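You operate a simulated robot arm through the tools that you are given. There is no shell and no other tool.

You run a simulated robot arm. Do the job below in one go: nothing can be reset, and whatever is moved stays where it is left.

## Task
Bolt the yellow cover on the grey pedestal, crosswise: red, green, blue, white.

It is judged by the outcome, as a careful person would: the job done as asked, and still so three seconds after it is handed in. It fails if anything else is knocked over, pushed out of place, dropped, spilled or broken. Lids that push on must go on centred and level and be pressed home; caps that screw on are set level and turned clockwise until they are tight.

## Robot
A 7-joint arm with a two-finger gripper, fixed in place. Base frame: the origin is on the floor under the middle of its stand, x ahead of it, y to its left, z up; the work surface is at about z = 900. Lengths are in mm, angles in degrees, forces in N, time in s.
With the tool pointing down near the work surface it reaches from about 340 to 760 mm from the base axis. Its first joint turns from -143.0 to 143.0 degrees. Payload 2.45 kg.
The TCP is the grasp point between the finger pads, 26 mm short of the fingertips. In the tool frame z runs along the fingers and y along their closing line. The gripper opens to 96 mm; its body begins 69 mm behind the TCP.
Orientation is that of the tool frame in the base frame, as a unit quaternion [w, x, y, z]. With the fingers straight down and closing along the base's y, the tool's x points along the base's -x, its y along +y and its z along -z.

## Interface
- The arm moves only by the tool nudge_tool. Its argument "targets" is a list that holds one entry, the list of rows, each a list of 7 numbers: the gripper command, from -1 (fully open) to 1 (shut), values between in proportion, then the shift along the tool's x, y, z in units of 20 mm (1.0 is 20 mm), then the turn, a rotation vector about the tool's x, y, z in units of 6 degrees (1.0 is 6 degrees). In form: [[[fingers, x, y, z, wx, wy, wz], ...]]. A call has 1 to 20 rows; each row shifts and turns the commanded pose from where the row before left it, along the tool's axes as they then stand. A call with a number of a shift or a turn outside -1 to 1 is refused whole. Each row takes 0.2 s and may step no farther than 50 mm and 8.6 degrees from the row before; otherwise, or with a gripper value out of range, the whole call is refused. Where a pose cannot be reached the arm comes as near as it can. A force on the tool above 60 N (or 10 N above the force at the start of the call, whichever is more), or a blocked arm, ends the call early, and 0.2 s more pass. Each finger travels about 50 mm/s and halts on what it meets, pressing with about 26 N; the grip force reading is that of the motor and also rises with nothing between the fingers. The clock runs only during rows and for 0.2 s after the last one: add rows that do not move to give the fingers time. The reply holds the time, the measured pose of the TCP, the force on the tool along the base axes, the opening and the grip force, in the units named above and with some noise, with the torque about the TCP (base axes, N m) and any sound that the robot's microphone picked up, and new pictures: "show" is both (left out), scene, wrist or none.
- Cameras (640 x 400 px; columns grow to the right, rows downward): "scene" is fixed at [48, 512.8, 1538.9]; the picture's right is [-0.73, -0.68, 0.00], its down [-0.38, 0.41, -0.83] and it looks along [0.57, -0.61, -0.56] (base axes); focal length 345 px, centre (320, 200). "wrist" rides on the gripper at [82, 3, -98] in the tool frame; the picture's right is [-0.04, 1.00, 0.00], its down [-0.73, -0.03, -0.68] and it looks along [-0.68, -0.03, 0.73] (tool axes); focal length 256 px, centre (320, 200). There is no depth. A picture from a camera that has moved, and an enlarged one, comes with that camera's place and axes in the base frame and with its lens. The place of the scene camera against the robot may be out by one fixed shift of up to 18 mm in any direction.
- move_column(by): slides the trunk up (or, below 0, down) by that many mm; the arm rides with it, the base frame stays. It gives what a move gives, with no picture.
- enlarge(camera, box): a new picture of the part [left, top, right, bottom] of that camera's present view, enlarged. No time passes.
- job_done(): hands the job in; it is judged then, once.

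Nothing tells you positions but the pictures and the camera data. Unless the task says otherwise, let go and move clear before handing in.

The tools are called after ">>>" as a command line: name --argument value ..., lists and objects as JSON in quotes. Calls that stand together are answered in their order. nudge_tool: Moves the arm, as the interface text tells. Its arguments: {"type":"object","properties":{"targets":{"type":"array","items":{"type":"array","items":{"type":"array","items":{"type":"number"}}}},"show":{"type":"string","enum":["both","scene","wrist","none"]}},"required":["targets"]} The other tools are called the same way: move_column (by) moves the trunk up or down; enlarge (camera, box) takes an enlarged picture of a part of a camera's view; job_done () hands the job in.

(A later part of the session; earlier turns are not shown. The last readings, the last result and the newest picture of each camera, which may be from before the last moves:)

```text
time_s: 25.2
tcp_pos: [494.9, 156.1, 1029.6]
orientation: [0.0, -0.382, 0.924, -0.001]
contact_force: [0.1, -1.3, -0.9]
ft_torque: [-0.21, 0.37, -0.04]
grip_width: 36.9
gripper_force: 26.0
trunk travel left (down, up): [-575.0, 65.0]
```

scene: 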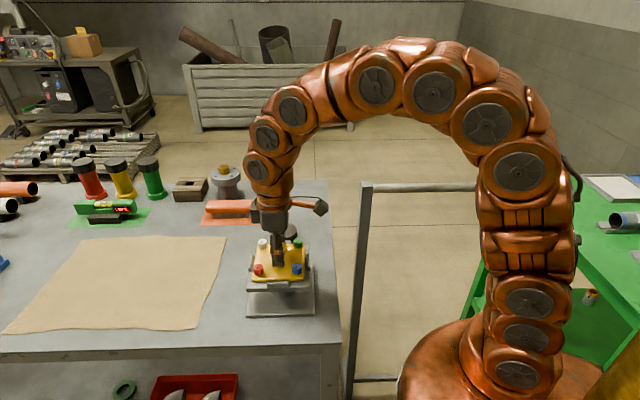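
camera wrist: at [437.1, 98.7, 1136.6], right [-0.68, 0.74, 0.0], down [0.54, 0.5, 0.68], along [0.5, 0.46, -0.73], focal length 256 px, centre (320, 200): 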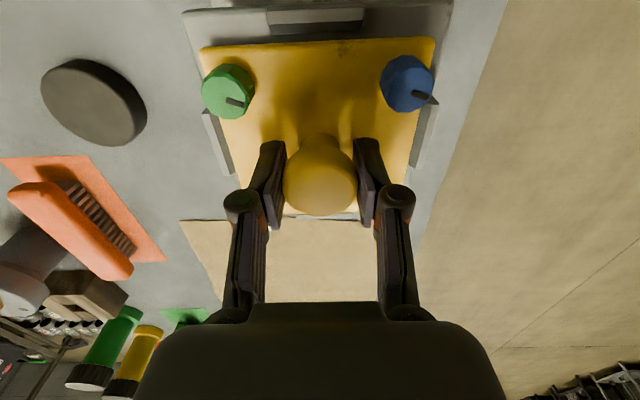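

>>> nudge_tool --targets '[[[1, 0, 0, 0, 0, 0, 0]]]' --show "both"

>>> enlarge --camera "scene" --box '[255, 230, 315, 295]'

>>> enlarge --camera "wrist" --box '[180, 0, 460, 175]'

```text
time_s: 25.6
tcp_pos: [494.1, 155.8, 1029.8]
orientation: [0.0, -0.382, 0.924, 0.0]
contact_force: [0.4, -1.1, 1.1]
ft_torque: [-0.13, 0.12, 0.04]
grip_width: 36.8
gripper_force: 26.3
trunk travel left (down, up): [-575.0, 65.0]
camera wrist: at [436.7, 99.0, 1128.1], right [-0.68, 0.74, 0.0], down [0.54, 0.5, 0.68], along [0.5, 0.46, -0.73], focal length 256 px, centre (320, 200)
```

scene: 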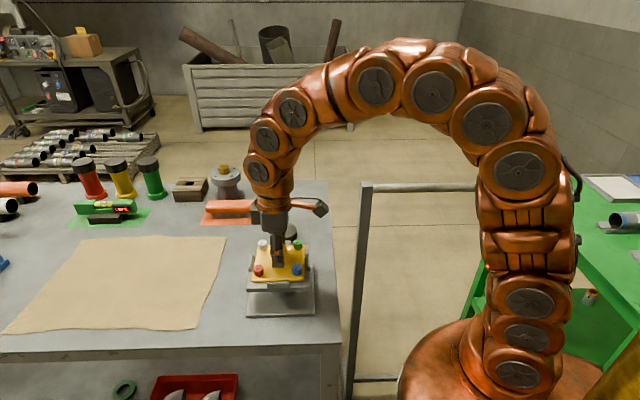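
wrist: 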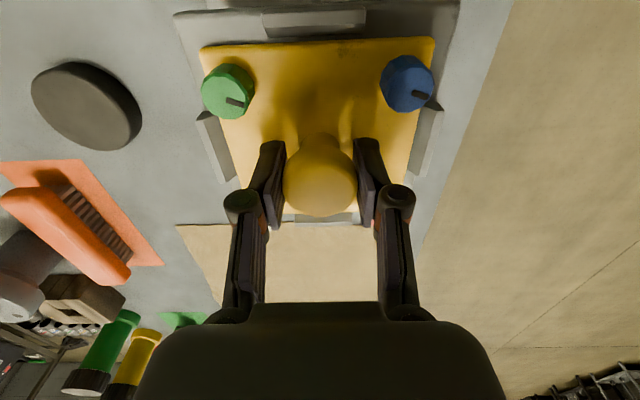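

```text
6.15 times, centred on (285, 262) of scene
camera zoom: at [48.0, 512.8, 1538.9], right [-0.73, -0.68, 0.0], down [-0.38, 0.41, -0.83], along [0.57, -0.61, -0.56], focal length 2123 px, centre (535, -185)
```

zoom: 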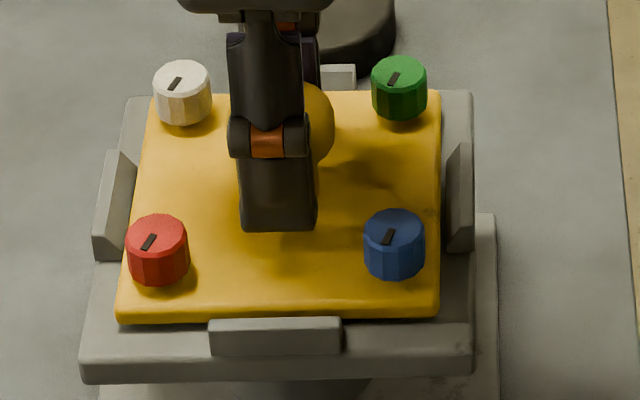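

```text
2.29 times, centred on (320, 88) of wrist
camera zoom: at [436.7, 99.0, 1128.1], right [-0.68, 0.74, 0.0], down [0.54, 0.5, 0.68], along [0.5, 0.46, -0.73], focal length 585 px, centre (320, 457)
```

zoom: 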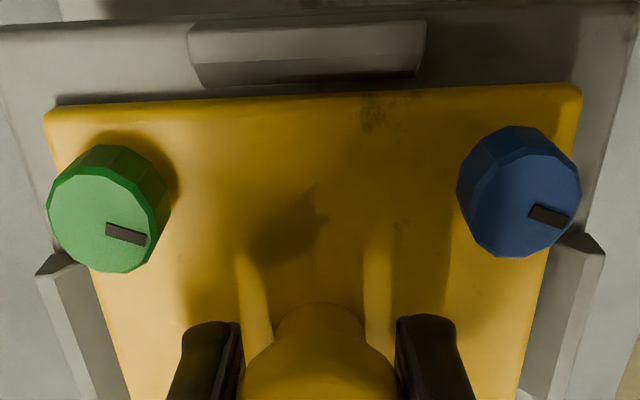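

>>> nudge_tool --targets '[[[1, 0, 0, 0.05, 0, 0, 0], [1, 0, 0, 0, 0, 0, 0]]]' --show "none"

```text
time_s: 26.2
tcp_pos: [495.8, 156.8, 1029.4]
orientation: [0.002, -0.383, 0.924, 0.0]
contact_force: [3.2, -0.1, 17.7]
ft_torque: [0.0, -0.09, 0.03]
grip_width: 36.5
gripper_force: 25.7
trunk travel left (down, up): [-575.0, 65.0]
```

Force rose sharply and evenly, with almost no torque, so the cover looks seated on the gasket. I'll ease the preload and check it before letting go.

>>> nudge_tool --targets '[[[1, 0, 0, -0.05, 0, 0, 0], [1, 0, 0, 0, 0, 0, 0]]]' --show "both"

>>> enlarge --camera "scene" --box '[260, 255, 310, 290]'

>>> enlarge --camera "wrist" --box '[170, 0, 350, 110]'

>>> enlarge --camera "wrist" --box '[300, 0, 480, 110]'

```text
time_s: 26.8
tcp_pos: [494.9, 156.2, 1029.3]
orientation: [0.0, -0.383, 0.924, -0.001]
contact_force: [7.8, 2.9, 10.8]
ft_torque: [0.36, -0.48, -0.03]
grip_width: 36.4
gripper_force: 26.1
trunk travel left (down, up): [-575.0, 65.0]
camera wrist: at [436.4, 98.9, 1127.8], right [-0.68, 0.74, 0.0], down [0.54, 0.5, 0.68], along [0.5, 0.46, -0.73], focal length 256 px, centre (320, 200)
```

scene: 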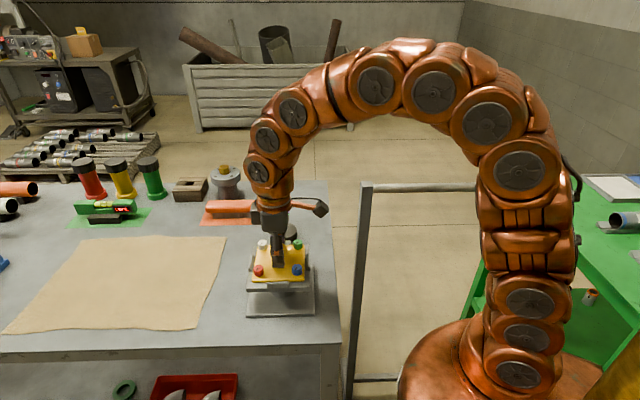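
wrist: 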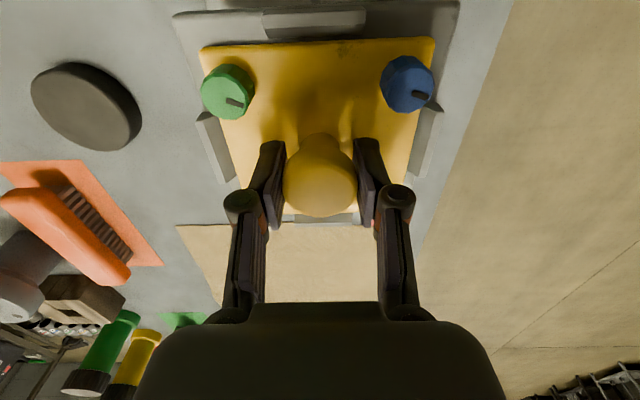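

```text
11.43 times, centred on (285, 272) of scene
camera zoom: at [48.0, 512.8, 1538.9], right [-0.73, -0.68, 0.0], down [-0.38, 0.41, -0.83], along [0.57, -0.61, -0.56], focal length 3943 px, centre (720, -629)
```

zoom: 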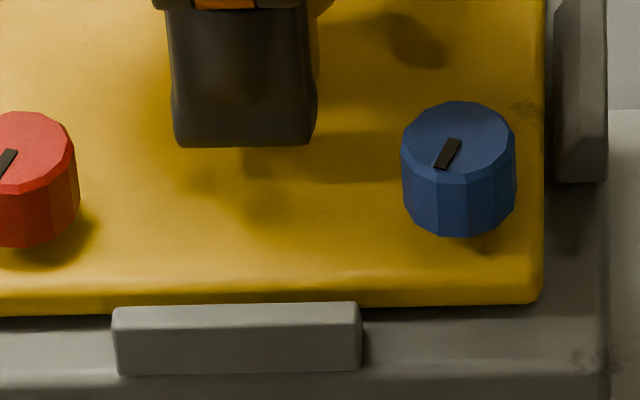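

```text
3.56 times, centred on (260, 55) of wrist
camera zoom: at [436.4, 98.9, 1127.8], right [-0.68, 0.74, 0.0], down [0.54, 0.5, 0.68], along [0.5, 0.46, -0.73], focal length 910 px, centre (533, 716)
```

zoom: 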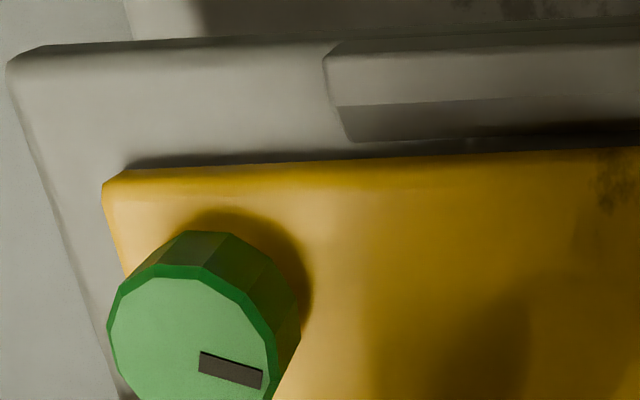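

```text
3.56 times, centred on (390, 55) of wrist
camera zoom: at [436.4, 98.9, 1127.8], right [-0.68, 0.74, 0.0], down [0.54, 0.5, 0.68], along [0.5, 0.46, -0.73], focal length 910 px, centre (71, 716)
```

zoom: 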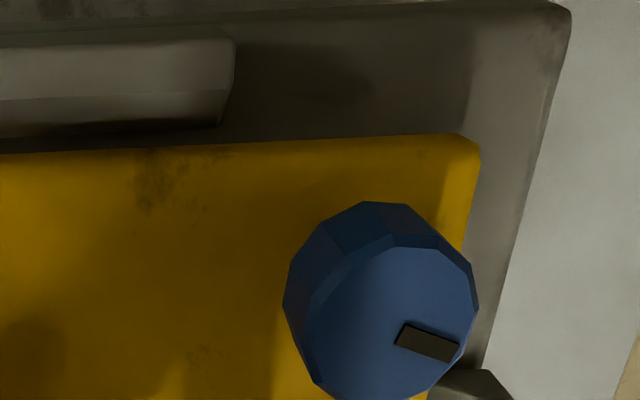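

There's a small sideways load from the near tab, so I'll shift about 0.6 mm away from it to relieve it.

>>> nudge_tool --targets '[[[1, -0.03, 0, 0, 0, 0, 0], [1, 0, 0, 0, 0, 0, 0]]]' --show "none"

```text
time_s: 27.4
tcp_pos: [495.3, 156.1, 1028.6]
orientation: [0.0, -0.382, 0.924, 0.0]
contact_force: [5.0, 0.2, 9.8]
ft_torque: [0.03, 0.0, 0.02]
grip_width: 36.8
gripper_force: 26.4
trunk travel left (down, up): [-575.0, 65.0]
```

>>> nudge_tool --targets '[[[1, -0.015, -0.02, 0, 0, 0, 0], [1, 0, 0, 0, 0, 0, 0]]]' --show "none"

```text
time_s: 28.0
tcp_pos: [494.9, 155.2, 1027.8]
orientation: [-0.001, -0.383, 0.924, -0.001]
contact_force: [-1.4, -0.8, 8.2]
ft_torque: [-0.03, 0.16, -0.01]
grip_width: 36.7
gripper_force: 26.4
trunk travel left (down, up): [-575.0, 65.0]
```

>>> nudge_tool --targets '[[[1, 0, 0, 0.05, 0, 0, 0], [1, 0, 0, 0.05, 0, 0, 0], [1, 0, 0, 0, 0, 0, 0]]]' --show "both"

>>> enlarge --camera "scene" --box '[260, 255, 310, 290]'

>>> enlarge --camera "wrist" --box '[180, 0, 460, 175]'

```text
time_s: 28.8
tcp_pos: [495.1, 155.8, 1028.3]
orientation: [0.0, -0.383, 0.924, 0.001]
contact_force: [-3.8, 0.7, 17.2]
ft_torque: [0.03, -0.01, 0.01]
grip_width: 37.0
gripper_force: 26.6
trunk travel left (down, up): [-575.0, 65.0]
camera wrist: at [436.5, 99.0, 1126.4], right [-0.68, 0.74, 0.0], down [0.54, 0.5, 0.68], along [0.5, 0.46, -0.73], focal length 256 px, centre (320, 200)
```

scene: 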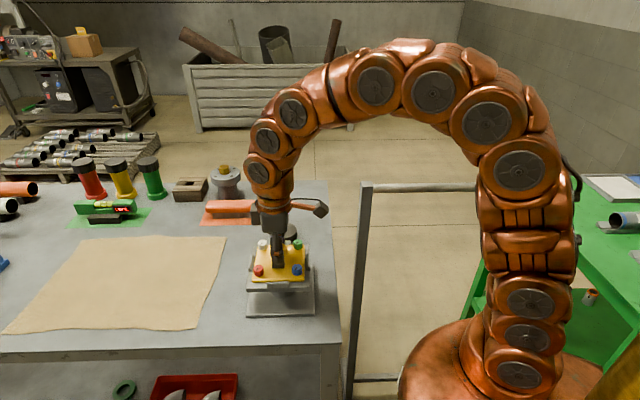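
wrist: 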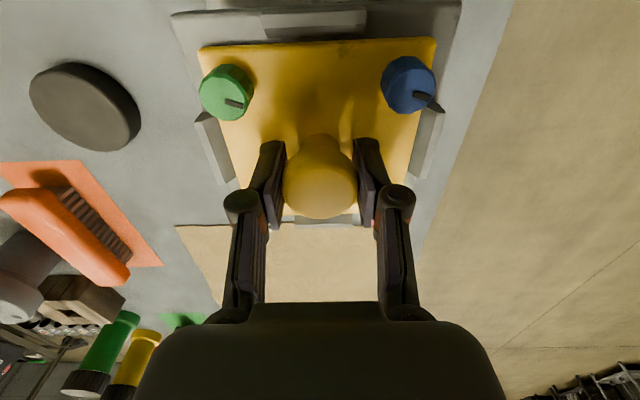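

```text
11.43 times, centred on (285, 272) of scene
camera zoom: at [48.0, 512.8, 1538.9], right [-0.73, -0.68, 0.0], down [-0.38, 0.41, -0.83], along [0.57, -0.61, -0.56], focal length 3943 px, centre (720, -629)
```

zoom: 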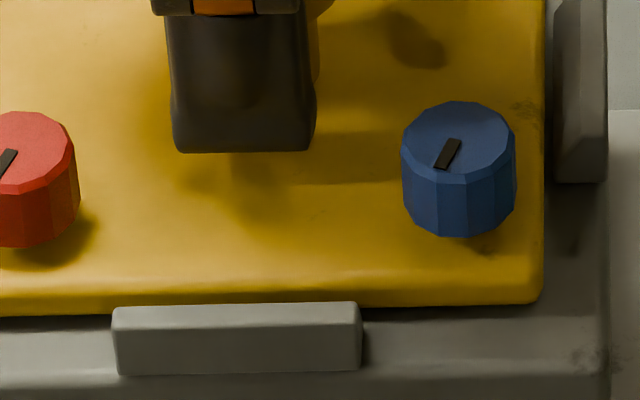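

```text
2.29 times, centred on (320, 88) of wrist
camera zoom: at [436.5, 99.0, 1126.4], right [-0.68, 0.74, 0.0], down [0.54, 0.5, 0.68], along [0.5, 0.46, -0.73], focal length 585 px, centre (320, 457)
```

zoom: 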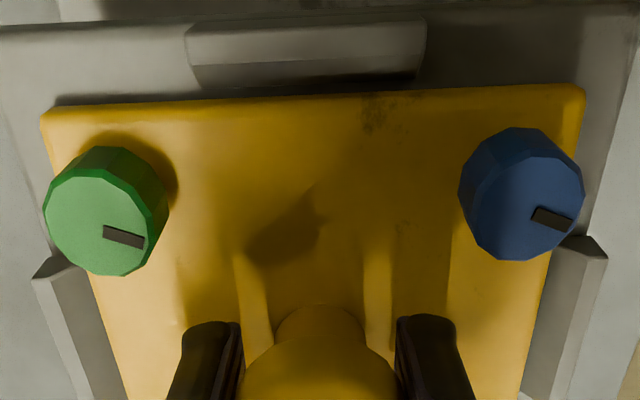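

The cover no longer moves when pressed (the fingers slid about 1 mm down the knob), so it is down on the gasket and between the tabs. Releasing the knob and rising clear.

>>> nudge_tool --targets '[[[1, 0, 0, -0.08, 0, 0, 0], [0.1, 0, 0, 0, 0, 0, 0], [-0.1, 0, 0, 0, 0, 0, 0], [-0.15, 0, 0, 0, 0, 0, 0], [-0.15, 0, 0, 0, 0, 0, 0], [-0.15, 0, 0, -0.5, 0, 0, 0], [-0.15, 0, 0, -0.5, 0, 0, 0], [-0.15, 0, 0, -0.8, 0, 0, 0], [-0.15, 0, 0, -0.8, 0, 0, 0], [-0.15, 0, 0, -0.8, 0, 0, 0], [-0.15, 0, 0, -0.6, 0, 0, 0], [-0.15, 0, 0, 0, 0, 0, 0]]]' --show "both"

>>> enlarge --camera "scene" --box '[245, 220, 325, 300]'

>>> enlarge --camera "wrist" --box '[200, 0, 440, 160]'

```text
time_s: 31.4
tcp_pos: [495.2, 156.0, 1107.7]
orientation: [0.0, -0.382, 0.924, 0.0]
contact_force: [-0.3, 0.1, -0.7]
ft_torque: [0.01, 0.0, -0.03]
grip_width: 55.0
gripper_force: 0.0
trunk travel left (down, up): [-575.0, 65.0]
camera wrist: at [437.0, 99.0, 1207.4], right [-0.68, 0.74, 0.0], down [0.54, 0.5, 0.68], along [0.5, 0.46, -0.73], focal length 256 px, centre (320, 200)
```

scene: 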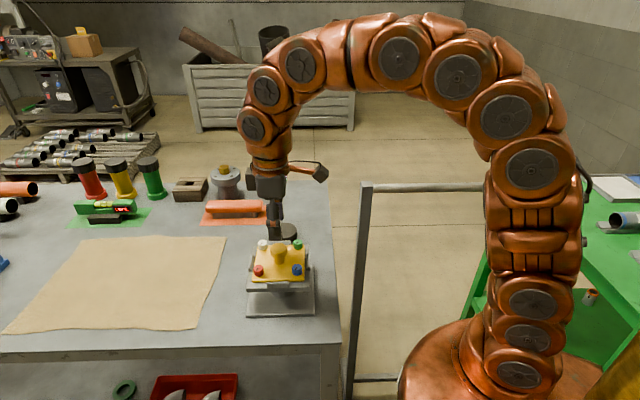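
wrist: 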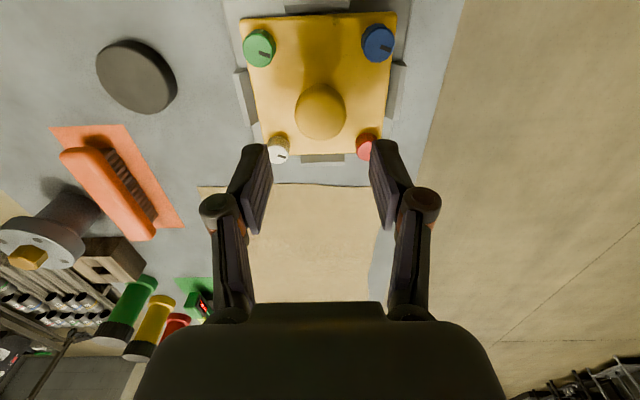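

```text
5.00 times, centred on (285, 260) of scene
camera zoom: at [48.0, 512.8, 1538.9], right [-0.73, -0.68, 0.0], down [-0.38, 0.41, -0.83], along [0.57, -0.61, -0.56], focal length 1725 px, centre (495, -100)
```

zoom: 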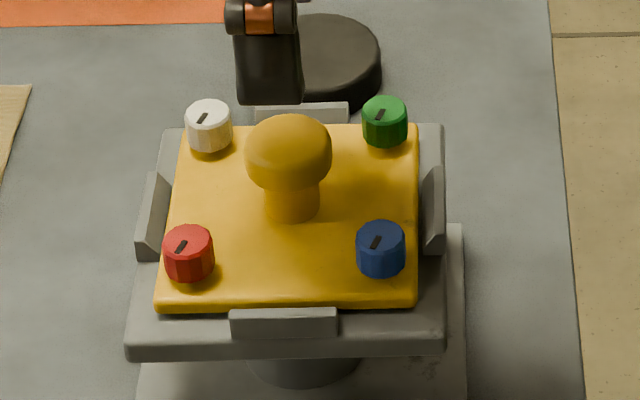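

```text
2.50 times, centred on (320, 80) of wrist
camera zoom: at [437.0, 99.0, 1207.4], right [-0.68, 0.74, 0.0], down [0.54, 0.5, 0.68], along [0.5, 0.46, -0.73], focal length 640 px, centre (320, 500)
```

zoom: 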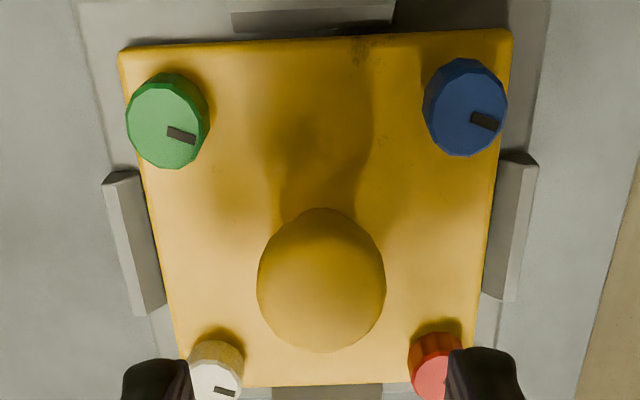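

The cover sits level and centred between the tabs. Next is the red bolt, about 57 mm toward +y from the knob. I'll move above it and turn the gripper back so there is room for a clockwise stroke.

>>> nudge_tool --targets '[[[0.1, -0.5, 0.5, 0, 0, 0, 0], [0.1, -0.5, 0.5, 0, 0, 0, 0], [0.1, -0.5, 0.5, 0, 0, 0, 0], [0.1, -0.5, 0.5, 0, 0, 0, 0], [0.1, 0, 0, 0.5, 0, 0, -1], [0.1, 0, 0, 0.5, 0, 0, -1], [0.1, 0, 0, 0.5, 0, 0, -1], [0.1, 0, 0, 0, 0, 0, -1], [0.1, 0, 0, 0, 0, 0, -1], [0.1, 0, 0, 0, 0, 0, -1], [0.1, 0, 0, 0, 0, 0, -1], [0.1, 0, 0, 0, 0, 0, -1], [0.1, 0, 0, 0, 0, 0, -1], [0.1, 0, 0, 0, 0, 0, -1], [0.1, 0, 0, 0, 0, 0, 0], [0.1, 0, 0, 0, 0, 0, 0]]]' --show "both"

>>> enlarge --camera "wrist" --box '[200, 20, 440, 180]'

>>> enlarge --camera "scene" --box '[235, 210, 325, 300]'

```text
time_s: 34.8
tcp_pos: [496.5, 212.1, 1078.9]
orientation: [0.0, 0.793, -0.609, 0.0]
contact_force: [-0.1, -0.1, -0.4]
ft_torque: [-0.01, -0.01, -0.04]
grip_width: 43.1
gripper_force: 0.0
trunk travel left (down, up): [-575.0, 65.0]
camera wrist: at [515.5, 131.2, 1177.3], right [-0.98, -0.22, 0.0], down [-0.16, 0.72, 0.68], along [-0.15, 0.66, -0.73], focal length 256 px, centre (320, 200)
```

scene: 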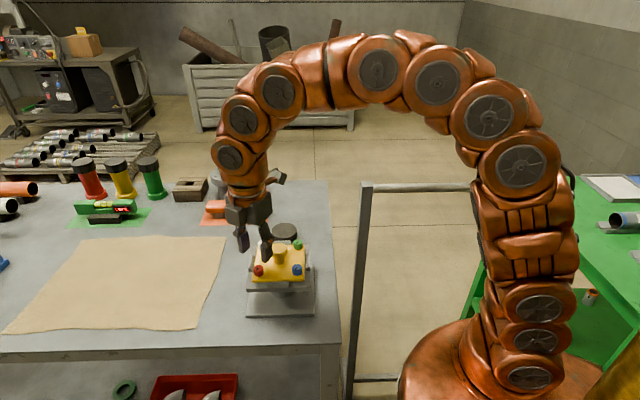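
wrist: 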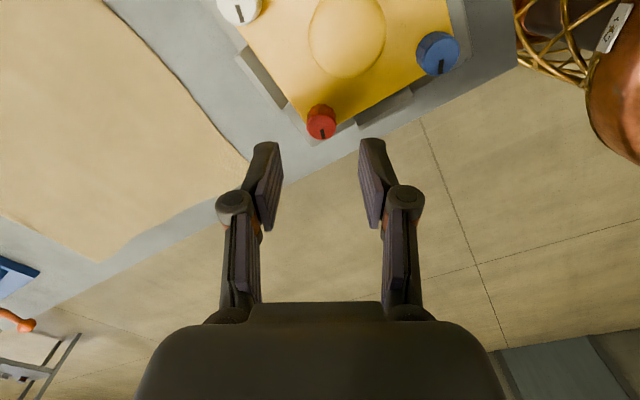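

```text
2.50 times, centred on (320, 100) of wrist
camera zoom: at [515.5, 131.2, 1177.3], right [-0.98, -0.22, 0.0], down [-0.16, 0.72, 0.68], along [-0.15, 0.66, -0.73], focal length 640 px, centre (320, 450)
```

zoom: 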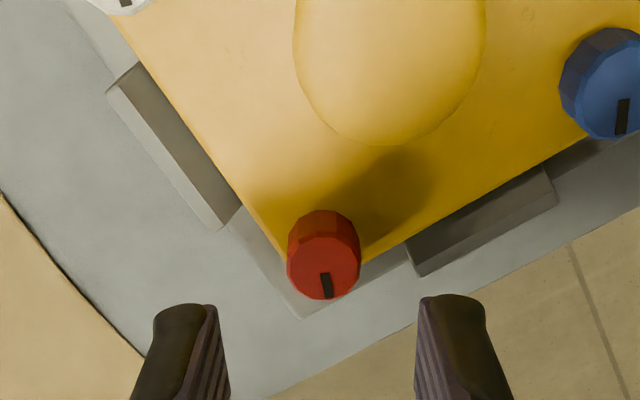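

```text
4.44 times, centred on (280, 255) of scene
camera zoom: at [48.0, 512.8, 1538.9], right [-0.73, -0.68, 0.0], down [-0.38, 0.41, -0.83], along [0.57, -0.61, -0.56], focal length 1533 px, centre (498, -44)
```

zoom: 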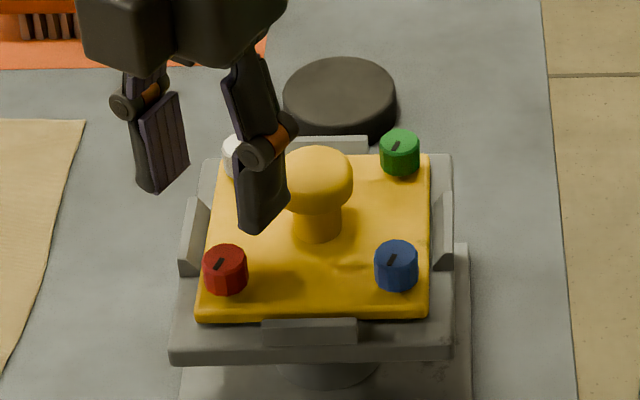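

The red bolt is within about 1 mm of the tool axis. I'll make that correction and descend so the pad tips overlap the head, staying above the cover surface.

>>> nudge_tool --targets '[[[0.1, -0.05, 0.04, 0.5, 0, 0, 0], [0.1, 0, 0, 0.5, 0, 0, 0], [0.1, 0, 0, 0.5, 0, 0, 0], [0.1, 0, 0, 0.5, 0, 0, 0], [0.1, 0, 0, 0.3, 0, 0, 0], [0.1, 0, 0, 0, 0, 0, 0], [0.1, 0, 0, 0, 0, 0, 0]]]' --show "both"

>>> enlarge --camera "wrist" --box '[220, 80, 420, 230]'

>>> enlarge --camera "scene" --box '[235, 230, 305, 300]'

```text
time_s: 36.4
tcp_pos: [494.4, 212.8, 1032.6]
orientation: [0.0, 0.794, -0.608, 0.0]
contact_force: [0.1, -0.3, 0.2]
ft_torque: [0.01, 0.0, -0.01]
grip_width: 43.0
gripper_force: 0.0
trunk travel left (down, up): [-575.0, 65.0]
camera wrist: at [514.0, 132.0, 1131.3], right [-0.98, -0.22, 0.0], down [-0.16, 0.72, 0.68], along [-0.15, 0.66, -0.73], focal length 256 px, centre (320, 200)
```

scene: 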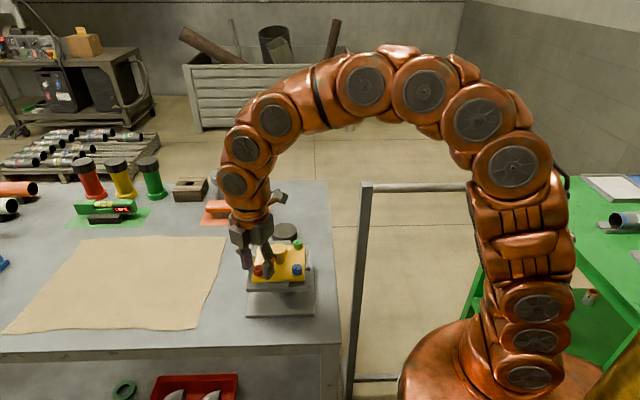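
wrist: 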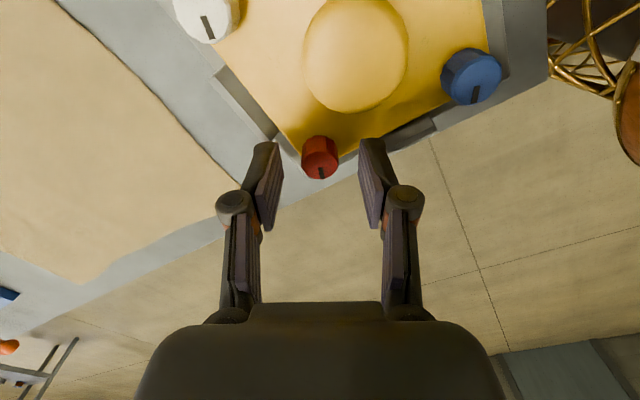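

```text
2.67 times, centred on (320, 155) of wrist
camera zoom: at [514.0, 132.0, 1131.3], right [-0.98, -0.22, 0.0], down [-0.16, 0.72, 0.68], along [-0.15, 0.66, -0.73], focal length 683 px, centre (320, 320)
```

zoom: 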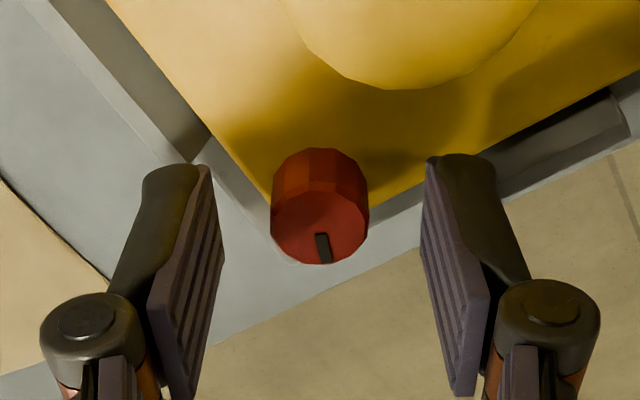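

```text
5.71 times, centred on (270, 265) of scene
camera zoom: at [48.0, 512.8, 1538.9], right [-0.73, -0.68, 0.0], down [-0.38, 0.41, -0.83], along [0.57, -0.61, -0.56], focal length 1972 px, centre (606, -171)
```

zoom: 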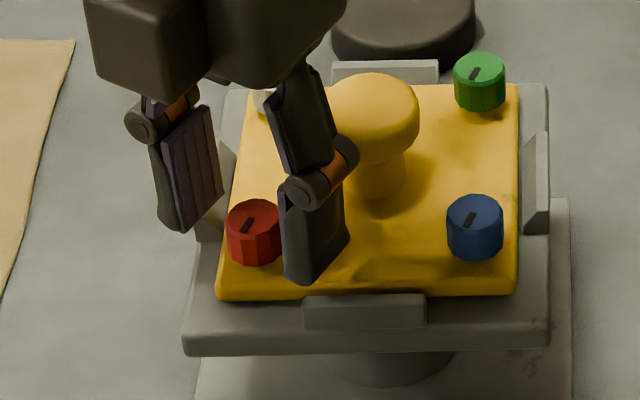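

Centred well on the red head. Descending the last 6.5 mm and closing on it.

>>> nudge_tool --targets '[[[0.1, -0.03, 0, 0.15, 0, 0, 0], [0.1, 0, 0, 0.175, 0, 0, 0], [0.1, 0, 0, 0, 0, 0, 0], [0.4, 0, 0, 0, 0, 0, 0], [0.6, 0, 0, 0, 0, 0, 0], [1, 0, 0, 0, 0, 0, 0], [1, 0, 0, 0, 0, 0, 0]]]' --show "both"

>>> enlarge --camera "wrist" --box '[220, 80, 420, 230]'

>>> enlarge --camera "scene" --box '[235, 230, 305, 300]'

```text
time_s: 38.0
tcp_pos: [493.3, 213.3, 1025.5]
orientation: [0.001, 0.793, -0.609, 0.0]
contact_force: [1.2, 0.4, -0.3]
ft_torque: [-0.02, 0.01, -0.02]
grip_width: 19.9
gripper_force: 26.0
trunk travel left (down, up): [-575.0, 65.0]
camera wrist: at [514.0, 132.6, 1124.7], right [-0.98, -0.22, 0.0], down [-0.16, 0.72, 0.68], along [-0.15, 0.66, -0.73], focal length 256 px, centre (320, 200)
```

scene: 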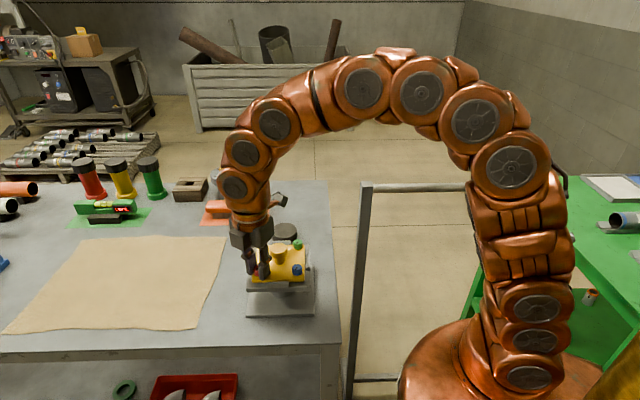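
wrist: 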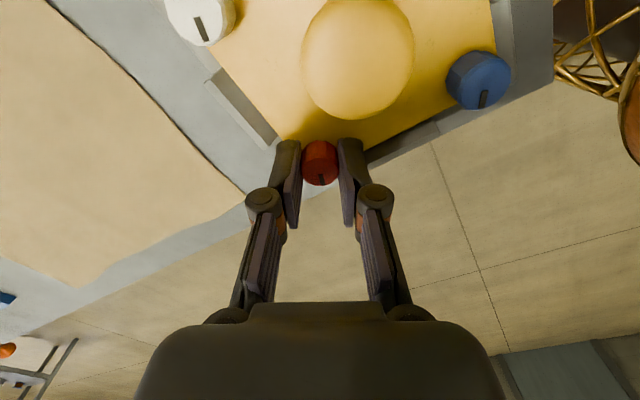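

```text
2.67 times, centred on (320, 155) of wrist
camera zoom: at [514.0, 132.6, 1124.7], right [-0.98, -0.22, 0.0], down [-0.16, 0.72, 0.68], along [-0.15, 0.66, -0.73], focal length 683 px, centre (320, 320)
```

zoom: 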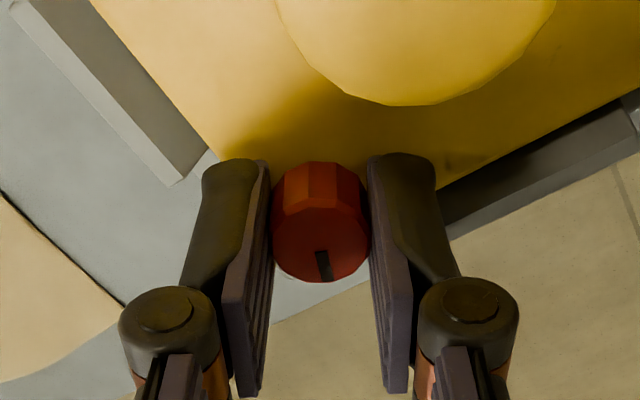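

```text
5.71 times, centred on (270, 265) of scene
camera zoom: at [48.0, 512.8, 1538.9], right [-0.73, -0.68, 0.0], down [-0.38, 0.41, -0.83], along [0.57, -0.61, -0.56], focal length 1972 px, centre (606, -171)
```

zoom: 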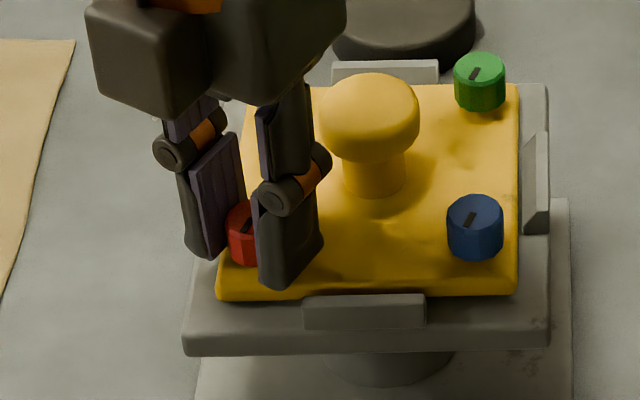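

Red head gripped at 19.9 mm. Turning clockwise, starting with 30° to feel the thread.

>>> nudge_tool --targets '[[[1, 0, 0, 0, 0, 0, 1], [1, 0, 0, 0, 0, 0, 1], [1, 0, 0, 0, 0, 0, 1], [1, 0, 0, 0, 0, 0, 1], [1, 0, 0, 0, 0, 0, 1]]]' --show "wrist"

>>> enlarge --camera "wrist" --box '[220, 80, 420, 230]'

```text
time_s: 39.2
tcp_pos: [494.0, 214.2, 1025.7]
orientation: [-0.002, -0.608, 0.794, 0.0]
contact_force: [-1.0, -0.2, 0.9]
ft_torque: [-0.08, 0.02, 0.02]
grip_width: 19.7
gripper_force: 25.7
trunk travel left (down, up): [-575.0, 65.0]
camera wrist: at [471.7, 134.4, 1124.4], right [-0.95, 0.3, 0.0], down [0.22, 0.7, 0.68], along [0.2, 0.65, -0.74], focal length 256 px, centre (320, 200)
```

wrist: 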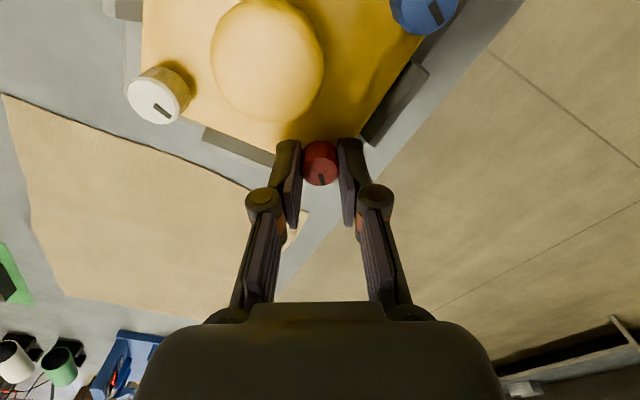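

```text
2.67 times, centred on (320, 155) of wrist
camera zoom: at [471.7, 134.4, 1124.4], right [-0.95, 0.3, 0.0], down [0.22, 0.7, 0.68], along [0.2, 0.65, -0.74], focal length 683 px, centre (320, 320)
```

zoom: 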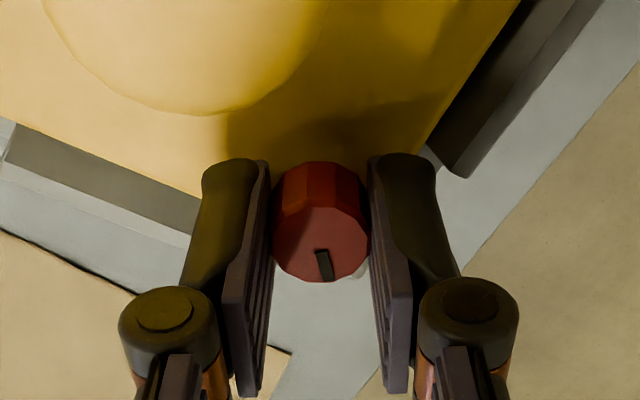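

The bolt turns with the gripper almost freely. Continuing clockwise.

>>> nudge_tool --targets '[[[1, 0, 0, 0, 0, 0, 1], [1, 0, 0, 0, 0, 0, 1], [1, 0, 0, 0, 0, 0, 1], [1, 0, 0, 0, 0, 0, 1], [1, 0, 0, 0, 0, 0, 1], [1, 0, 0, 0, 0, 0, 1], [1, 0, 0, 0, 0, 0, 1], [1, 0, 0, 0, 0, 0, 1]]]' --show "both"

>>> enlarge --camera "wrist" --box '[220, 80, 420, 230]'

>>> enlarge --camera "scene" --box '[235, 230, 305, 300]'

```text
time_s: 41.0
tcp_pos: [494.3, 213.9, 1026.3]
orientation: [0.0, -0.232, 0.973, 0.0]
contact_force: [2.9, -8.1, -8.8]
ft_torque: [-0.08, -0.22, 0.09]
grip_width: 19.5
gripper_force: 26.1
trunk travel left (down, up): [-575.0, 65.0]
camera wrist: at [422.9, 177.7, 1124.6], right [-0.41, 0.91, 0.0], down [0.67, 0.3, 0.68], along [0.62, 0.28, -0.73], focal length 256 px, centre (320, 200)
```

scene: 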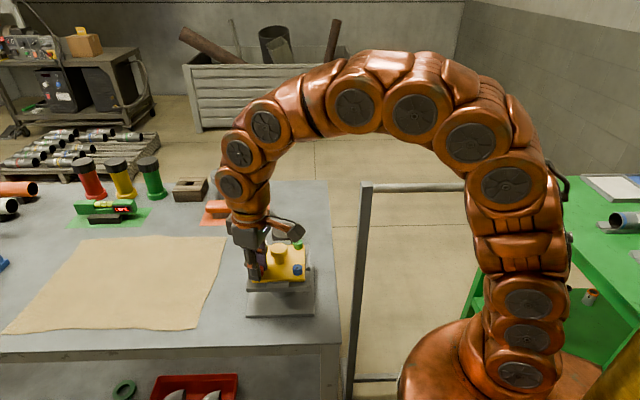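
wrist: 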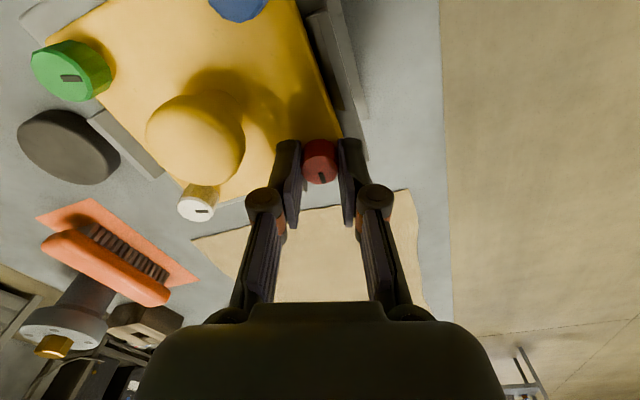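

```text
2.67 times, centred on (320, 155) of wrist
camera zoom: at [422.9, 177.7, 1124.6], right [-0.41, 0.91, 0.0], down [0.67, 0.3, 0.68], along [0.62, 0.28, -0.73], focal length 683 px, centre (320, 320)
```

zoom: 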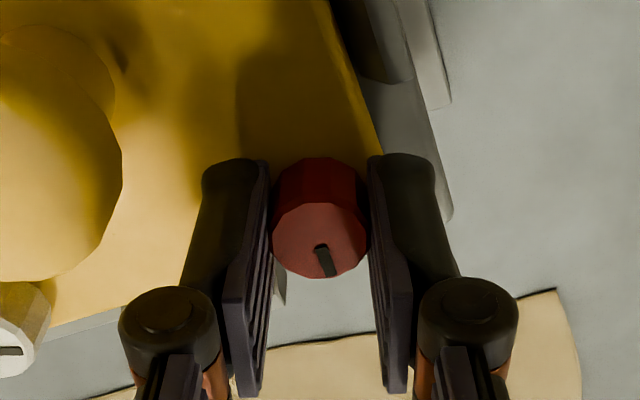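

```text
5.71 times, centred on (270, 265) of scene
camera zoom: at [48.0, 512.8, 1538.9], right [-0.73, -0.68, 0.0], down [-0.38, 0.41, -0.83], along [0.57, -0.61, -0.56], focal length 1972 px, centre (606, -171)
```

zoom: 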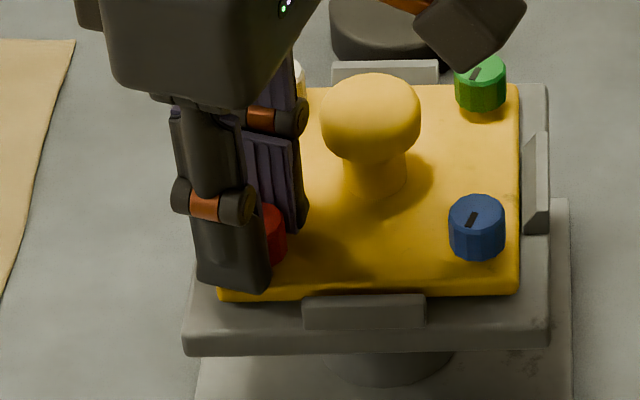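

Fz shows the bolt drawing down as it threads in. I'll follow it down slightly while continuing clockwise.

>>> nudge_tool --targets '[[[1, 0, 0, 0.025, 0, 0, 0], [1, 0, 0, 0.004, 0, 0, 1], [1, 0, 0, 0.004, 0, 0, 1], [1, 0, 0, 0.004, 0, 0, 1], [1, 0, 0, 0.004, 0, 0, 1], [1, 0, 0, 0.004, 0, 0, 1], [1, 0, 0, 0.004, 0, 0, 1], [1, 0, 0, 0, 0, 0, 0]]]' --show "wrist"

>>> enlarge --camera "wrist" --box '[220, 80, 420, 230]'

```text
time_s: 42.8
tcp_pos: [494.8, 212.6, 1024.6]
orientation: [0.0, 0.079, 0.997, 0.0]
contact_force: [5.8, -18.2, -2.5]
ft_torque: [-0.41, -0.31, 0.06]
grip_width: 19.6
gripper_force: 26.2
trunk travel left (down, up): [-575.0, 65.0]
camera wrist: at [416.9, 226.9, 1123.7], right [0.2, 0.98, 0.0], down [0.72, -0.15, 0.68], along [0.67, -0.13, -0.73], focal length 256 px, centre (320, 200)
```

wrist: 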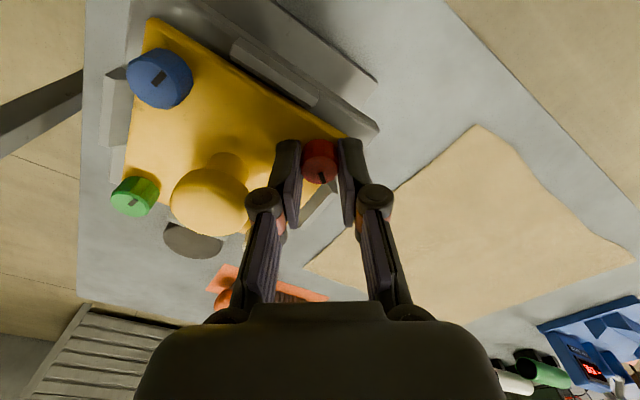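

```text
2.67 times, centred on (320, 155) of wrist
camera zoom: at [416.9, 226.9, 1123.7], right [0.2, 0.98, 0.0], down [0.72, -0.15, 0.68], along [0.67, -0.13, -0.73], focal length 683 px, centre (320, 320)
```

zoom: 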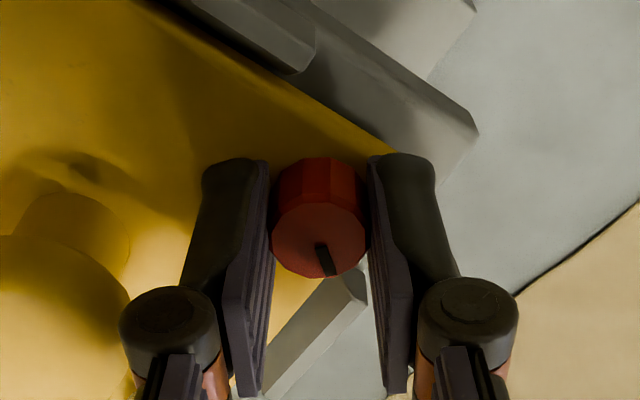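

A side load has built up because the tool is about 1 mm off the bolt's axis. I'll shift to relieve it, then continue.

>>> nudge_tool --targets '[[[1, -0.02, -0.05, 0, 0, 0, 0], [1, 0, 0, 0, 0, 0, 0]]]' --show "none"

```text
time_s: 43.4
tcp_pos: [495.1, 213.3, 1026.0]
orientation: [0.0, 0.077, 0.997, 0.0]
contact_force: [3.6, -12.4, -2.1]
ft_torque: [-0.2, -0.15, 0.06]
grip_width: 20.0
gripper_force: 26.0
trunk travel left (down, up): [-575.0, 65.0]
```

>>> nudge_tool --targets '[[[1, -0.02, -0.06, 0, 0, 0, 0], [1, 0, 0, 0, 0, 0, 0]]]' --show "none"

```text
time_s: 44.0
tcp_pos: [495.2, 212.4, 1025.1]
orientation: [-0.001, 0.078, 0.997, 0.0]
contact_force: [1.0, -1.3, -0.6]
ft_torque: [0.1, 0.04, 0.01]
grip_width: 19.5
gripper_force: 25.7
trunk travel left (down, up): [-575.0, 65.0]
```

Side load gone. Continuing the clockwise turn on red.

>>> nudge_tool --targets '[[[1, 0, 0, 0.004, 0, 0, 1], [1, 0, 0, 0.004, 0, 0, 1], [1, 0, 0, 0.004, 0, 0, 1], [1, 0, 0, 0.004, 0, 0, 1], [1, 0, 0, 0.004, 0, 0, 1], [1, 0, 0, 0.004, 0, 0, 1], [1, 0, 0, 0.004, 0, 0, 1], [1, 0, 0, 0.004, 0, 0, 1], [1, 0, 0, 0, 0, 0, 0]]]' --show "wrist"

>>> enlarge --camera "wrist" --box '[220, 80, 420, 230]'

```text
time_s: 46.0
tcp_pos: [495.3, 212.1, 1024.6]
orientation: [-0.001, 0.478, 0.878, -0.001]
contact_force: [-6.6, -3.4, -2.0]
ft_torque: [0.27, 0.28, 0.03]
grip_width: 19.7
gripper_force: 25.6
trunk travel left (down, up): [-575.0, 65.0]
camera wrist: at [454.9, 280.1, 1122.6], right [0.86, 0.51, 0.0], down [0.37, -0.63, 0.68], along [0.34, -0.59, -0.73], focal length 256 px, centre (320, 200)
```

wrist: 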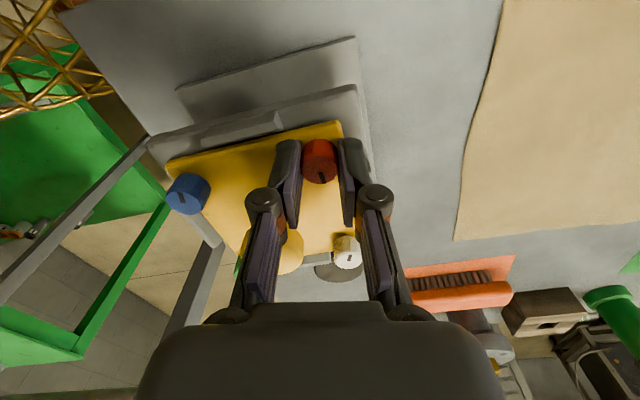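

```text
2.67 times, centred on (320, 155) of wrist
camera zoom: at [454.9, 280.1, 1122.6], right [0.86, 0.51, 0.0], down [0.37, -0.63, 0.68], along [0.34, -0.59, -0.73], focal length 683 px, centre (320, 320)
```

zoom: 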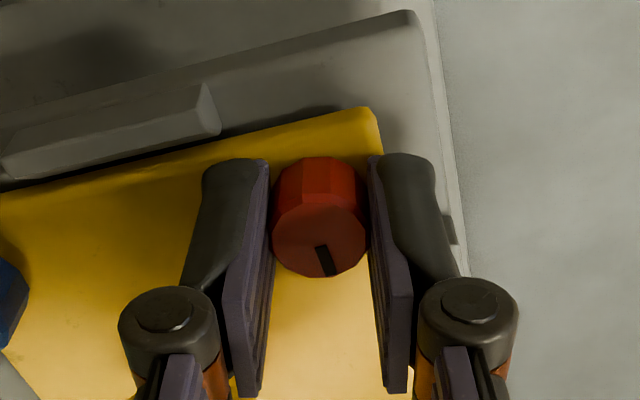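

>>> nudge_tool --targets '[[[1, 0, -0.025, 0.004, 0, 0, 1], [1, 0, 0, 0.004, 0, 0, 1], [1, 0, 0, 0.004, 0, 0, 1], [1, 0, 0, 0.004, 0, 0, 1], [1, 0, 0, 0.004, 0, 0, 1], [1, 0, 0, 0.004, 0, 0, 1], [1, 0, 0, 0.004, 0, 0, 1], [1, 0, 0, 0.004, 0, 0, 1], [1, 0, 0, 0, 0, 0, 0]]]' --show "wrist"

>>> enlarge --camera "wrist" --box '[220, 80, 420, 230]'

```text
time_s: 48.0
tcp_pos: [494.9, 211.0, 1023.0]
orientation: [0.0, 0.794, 0.608, -0.001]
contact_force: [-8.8, -0.2, 2.3]
ft_torque: [-0.37, 0.31, 0.01]
grip_width: 20.1
gripper_force: 26.1
trunk travel left (down, up): [-575.0, 65.0]
camera wrist: at [520.0, 287.5, 1122.5], right [0.95, -0.3, 0.0], down [-0.22, -0.7, 0.68], along [-0.2, -0.65, -0.73], focal length 256 px, centre (320, 200)
```

wrist: 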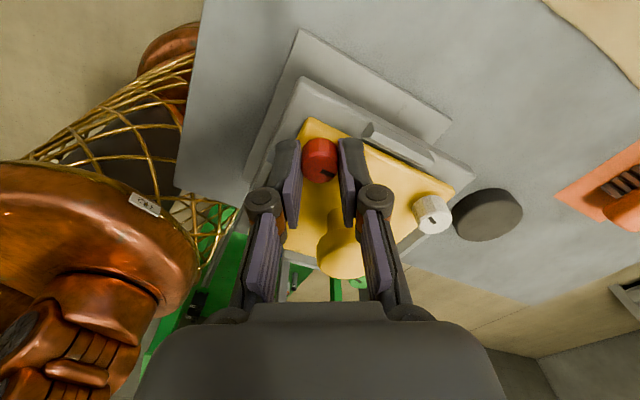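

```text
2.67 times, centred on (320, 155) of wrist
camera zoom: at [520.0, 287.5, 1122.5], right [0.95, -0.3, 0.0], down [-0.22, -0.7, 0.68], along [-0.2, -0.65, -0.73], focal length 683 px, centre (320, 320)
```

zoom: 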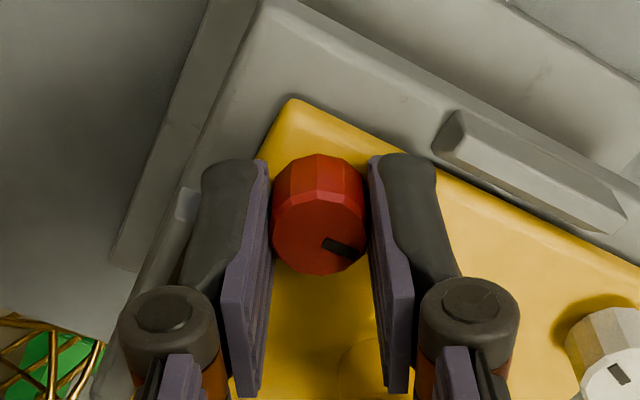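

The mark on the red head lagged behind the gripper, so the bolt stopped turning and the pads slipped, which suggests it is tight. I'll turn a little more to read the torque.

>>> nudge_tool --targets '[[[1, 0, 0, 0, 0, 0, 1], [1, 0, 0, 0, 0, 0, 1]]]' --show "both"

>>> enlarge --camera "wrist" --box '[220, 80, 420, 230]'

>>> enlarge --camera "scene" --box '[235, 230, 305, 300]'

```text
time_s: 48.6
tcp_pos: [494.7, 212.2, 1024.0]
orientation: [0.0, 0.853, 0.522, 0.0]
contact_force: [-8.5, 2.2, 0.7]
ft_torque: [-0.05, 0.22, 0.07]
grip_width: 20.1
gripper_force: 25.6
trunk travel left (down, up): [-575.0, 65.0]
camera wrist: at [535.7, 281.0, 1122.5], right [0.87, -0.49, 0.0], down [-0.36, -0.64, 0.68], along [-0.33, -0.59, -0.73], focal length 256 px, centre (320, 200)
```

scene: 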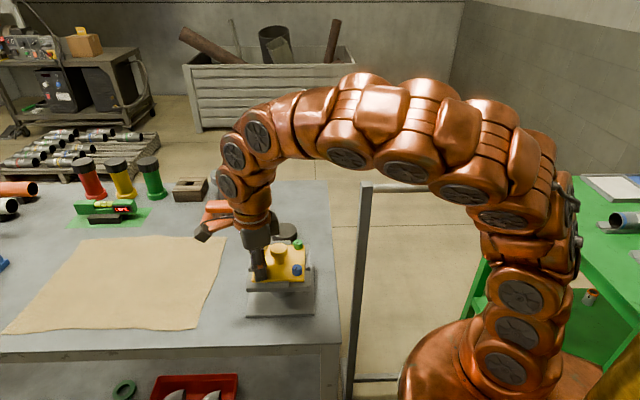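
wrist: 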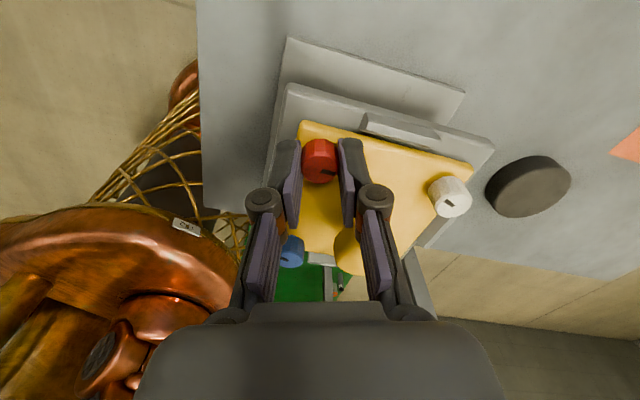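

```text
2.67 times, centred on (320, 155) of wrist
camera zoom: at [535.7, 281.0, 1122.5], right [0.87, -0.49, 0.0], down [-0.36, -0.64, 0.68], along [-0.33, -0.59, -0.73], focal length 683 px, centre (320, 320)
```

zoom: 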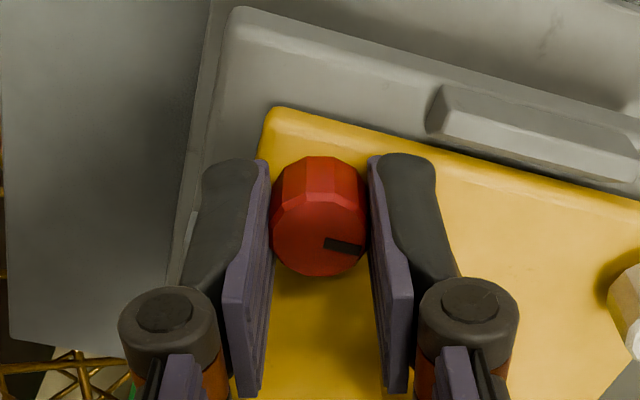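

```text
5.71 times, centred on (270, 265) of scene
camera zoom: at [48.0, 512.8, 1538.9], right [-0.73, -0.68, 0.0], down [-0.38, 0.41, -0.83], along [0.57, -0.61, -0.56], focal length 1972 px, centre (606, -171)
```

zoom: 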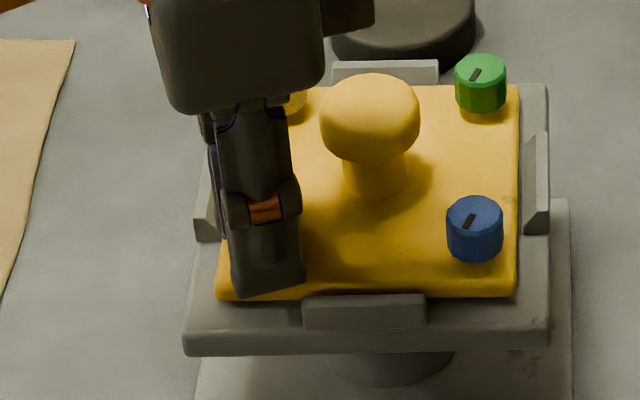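

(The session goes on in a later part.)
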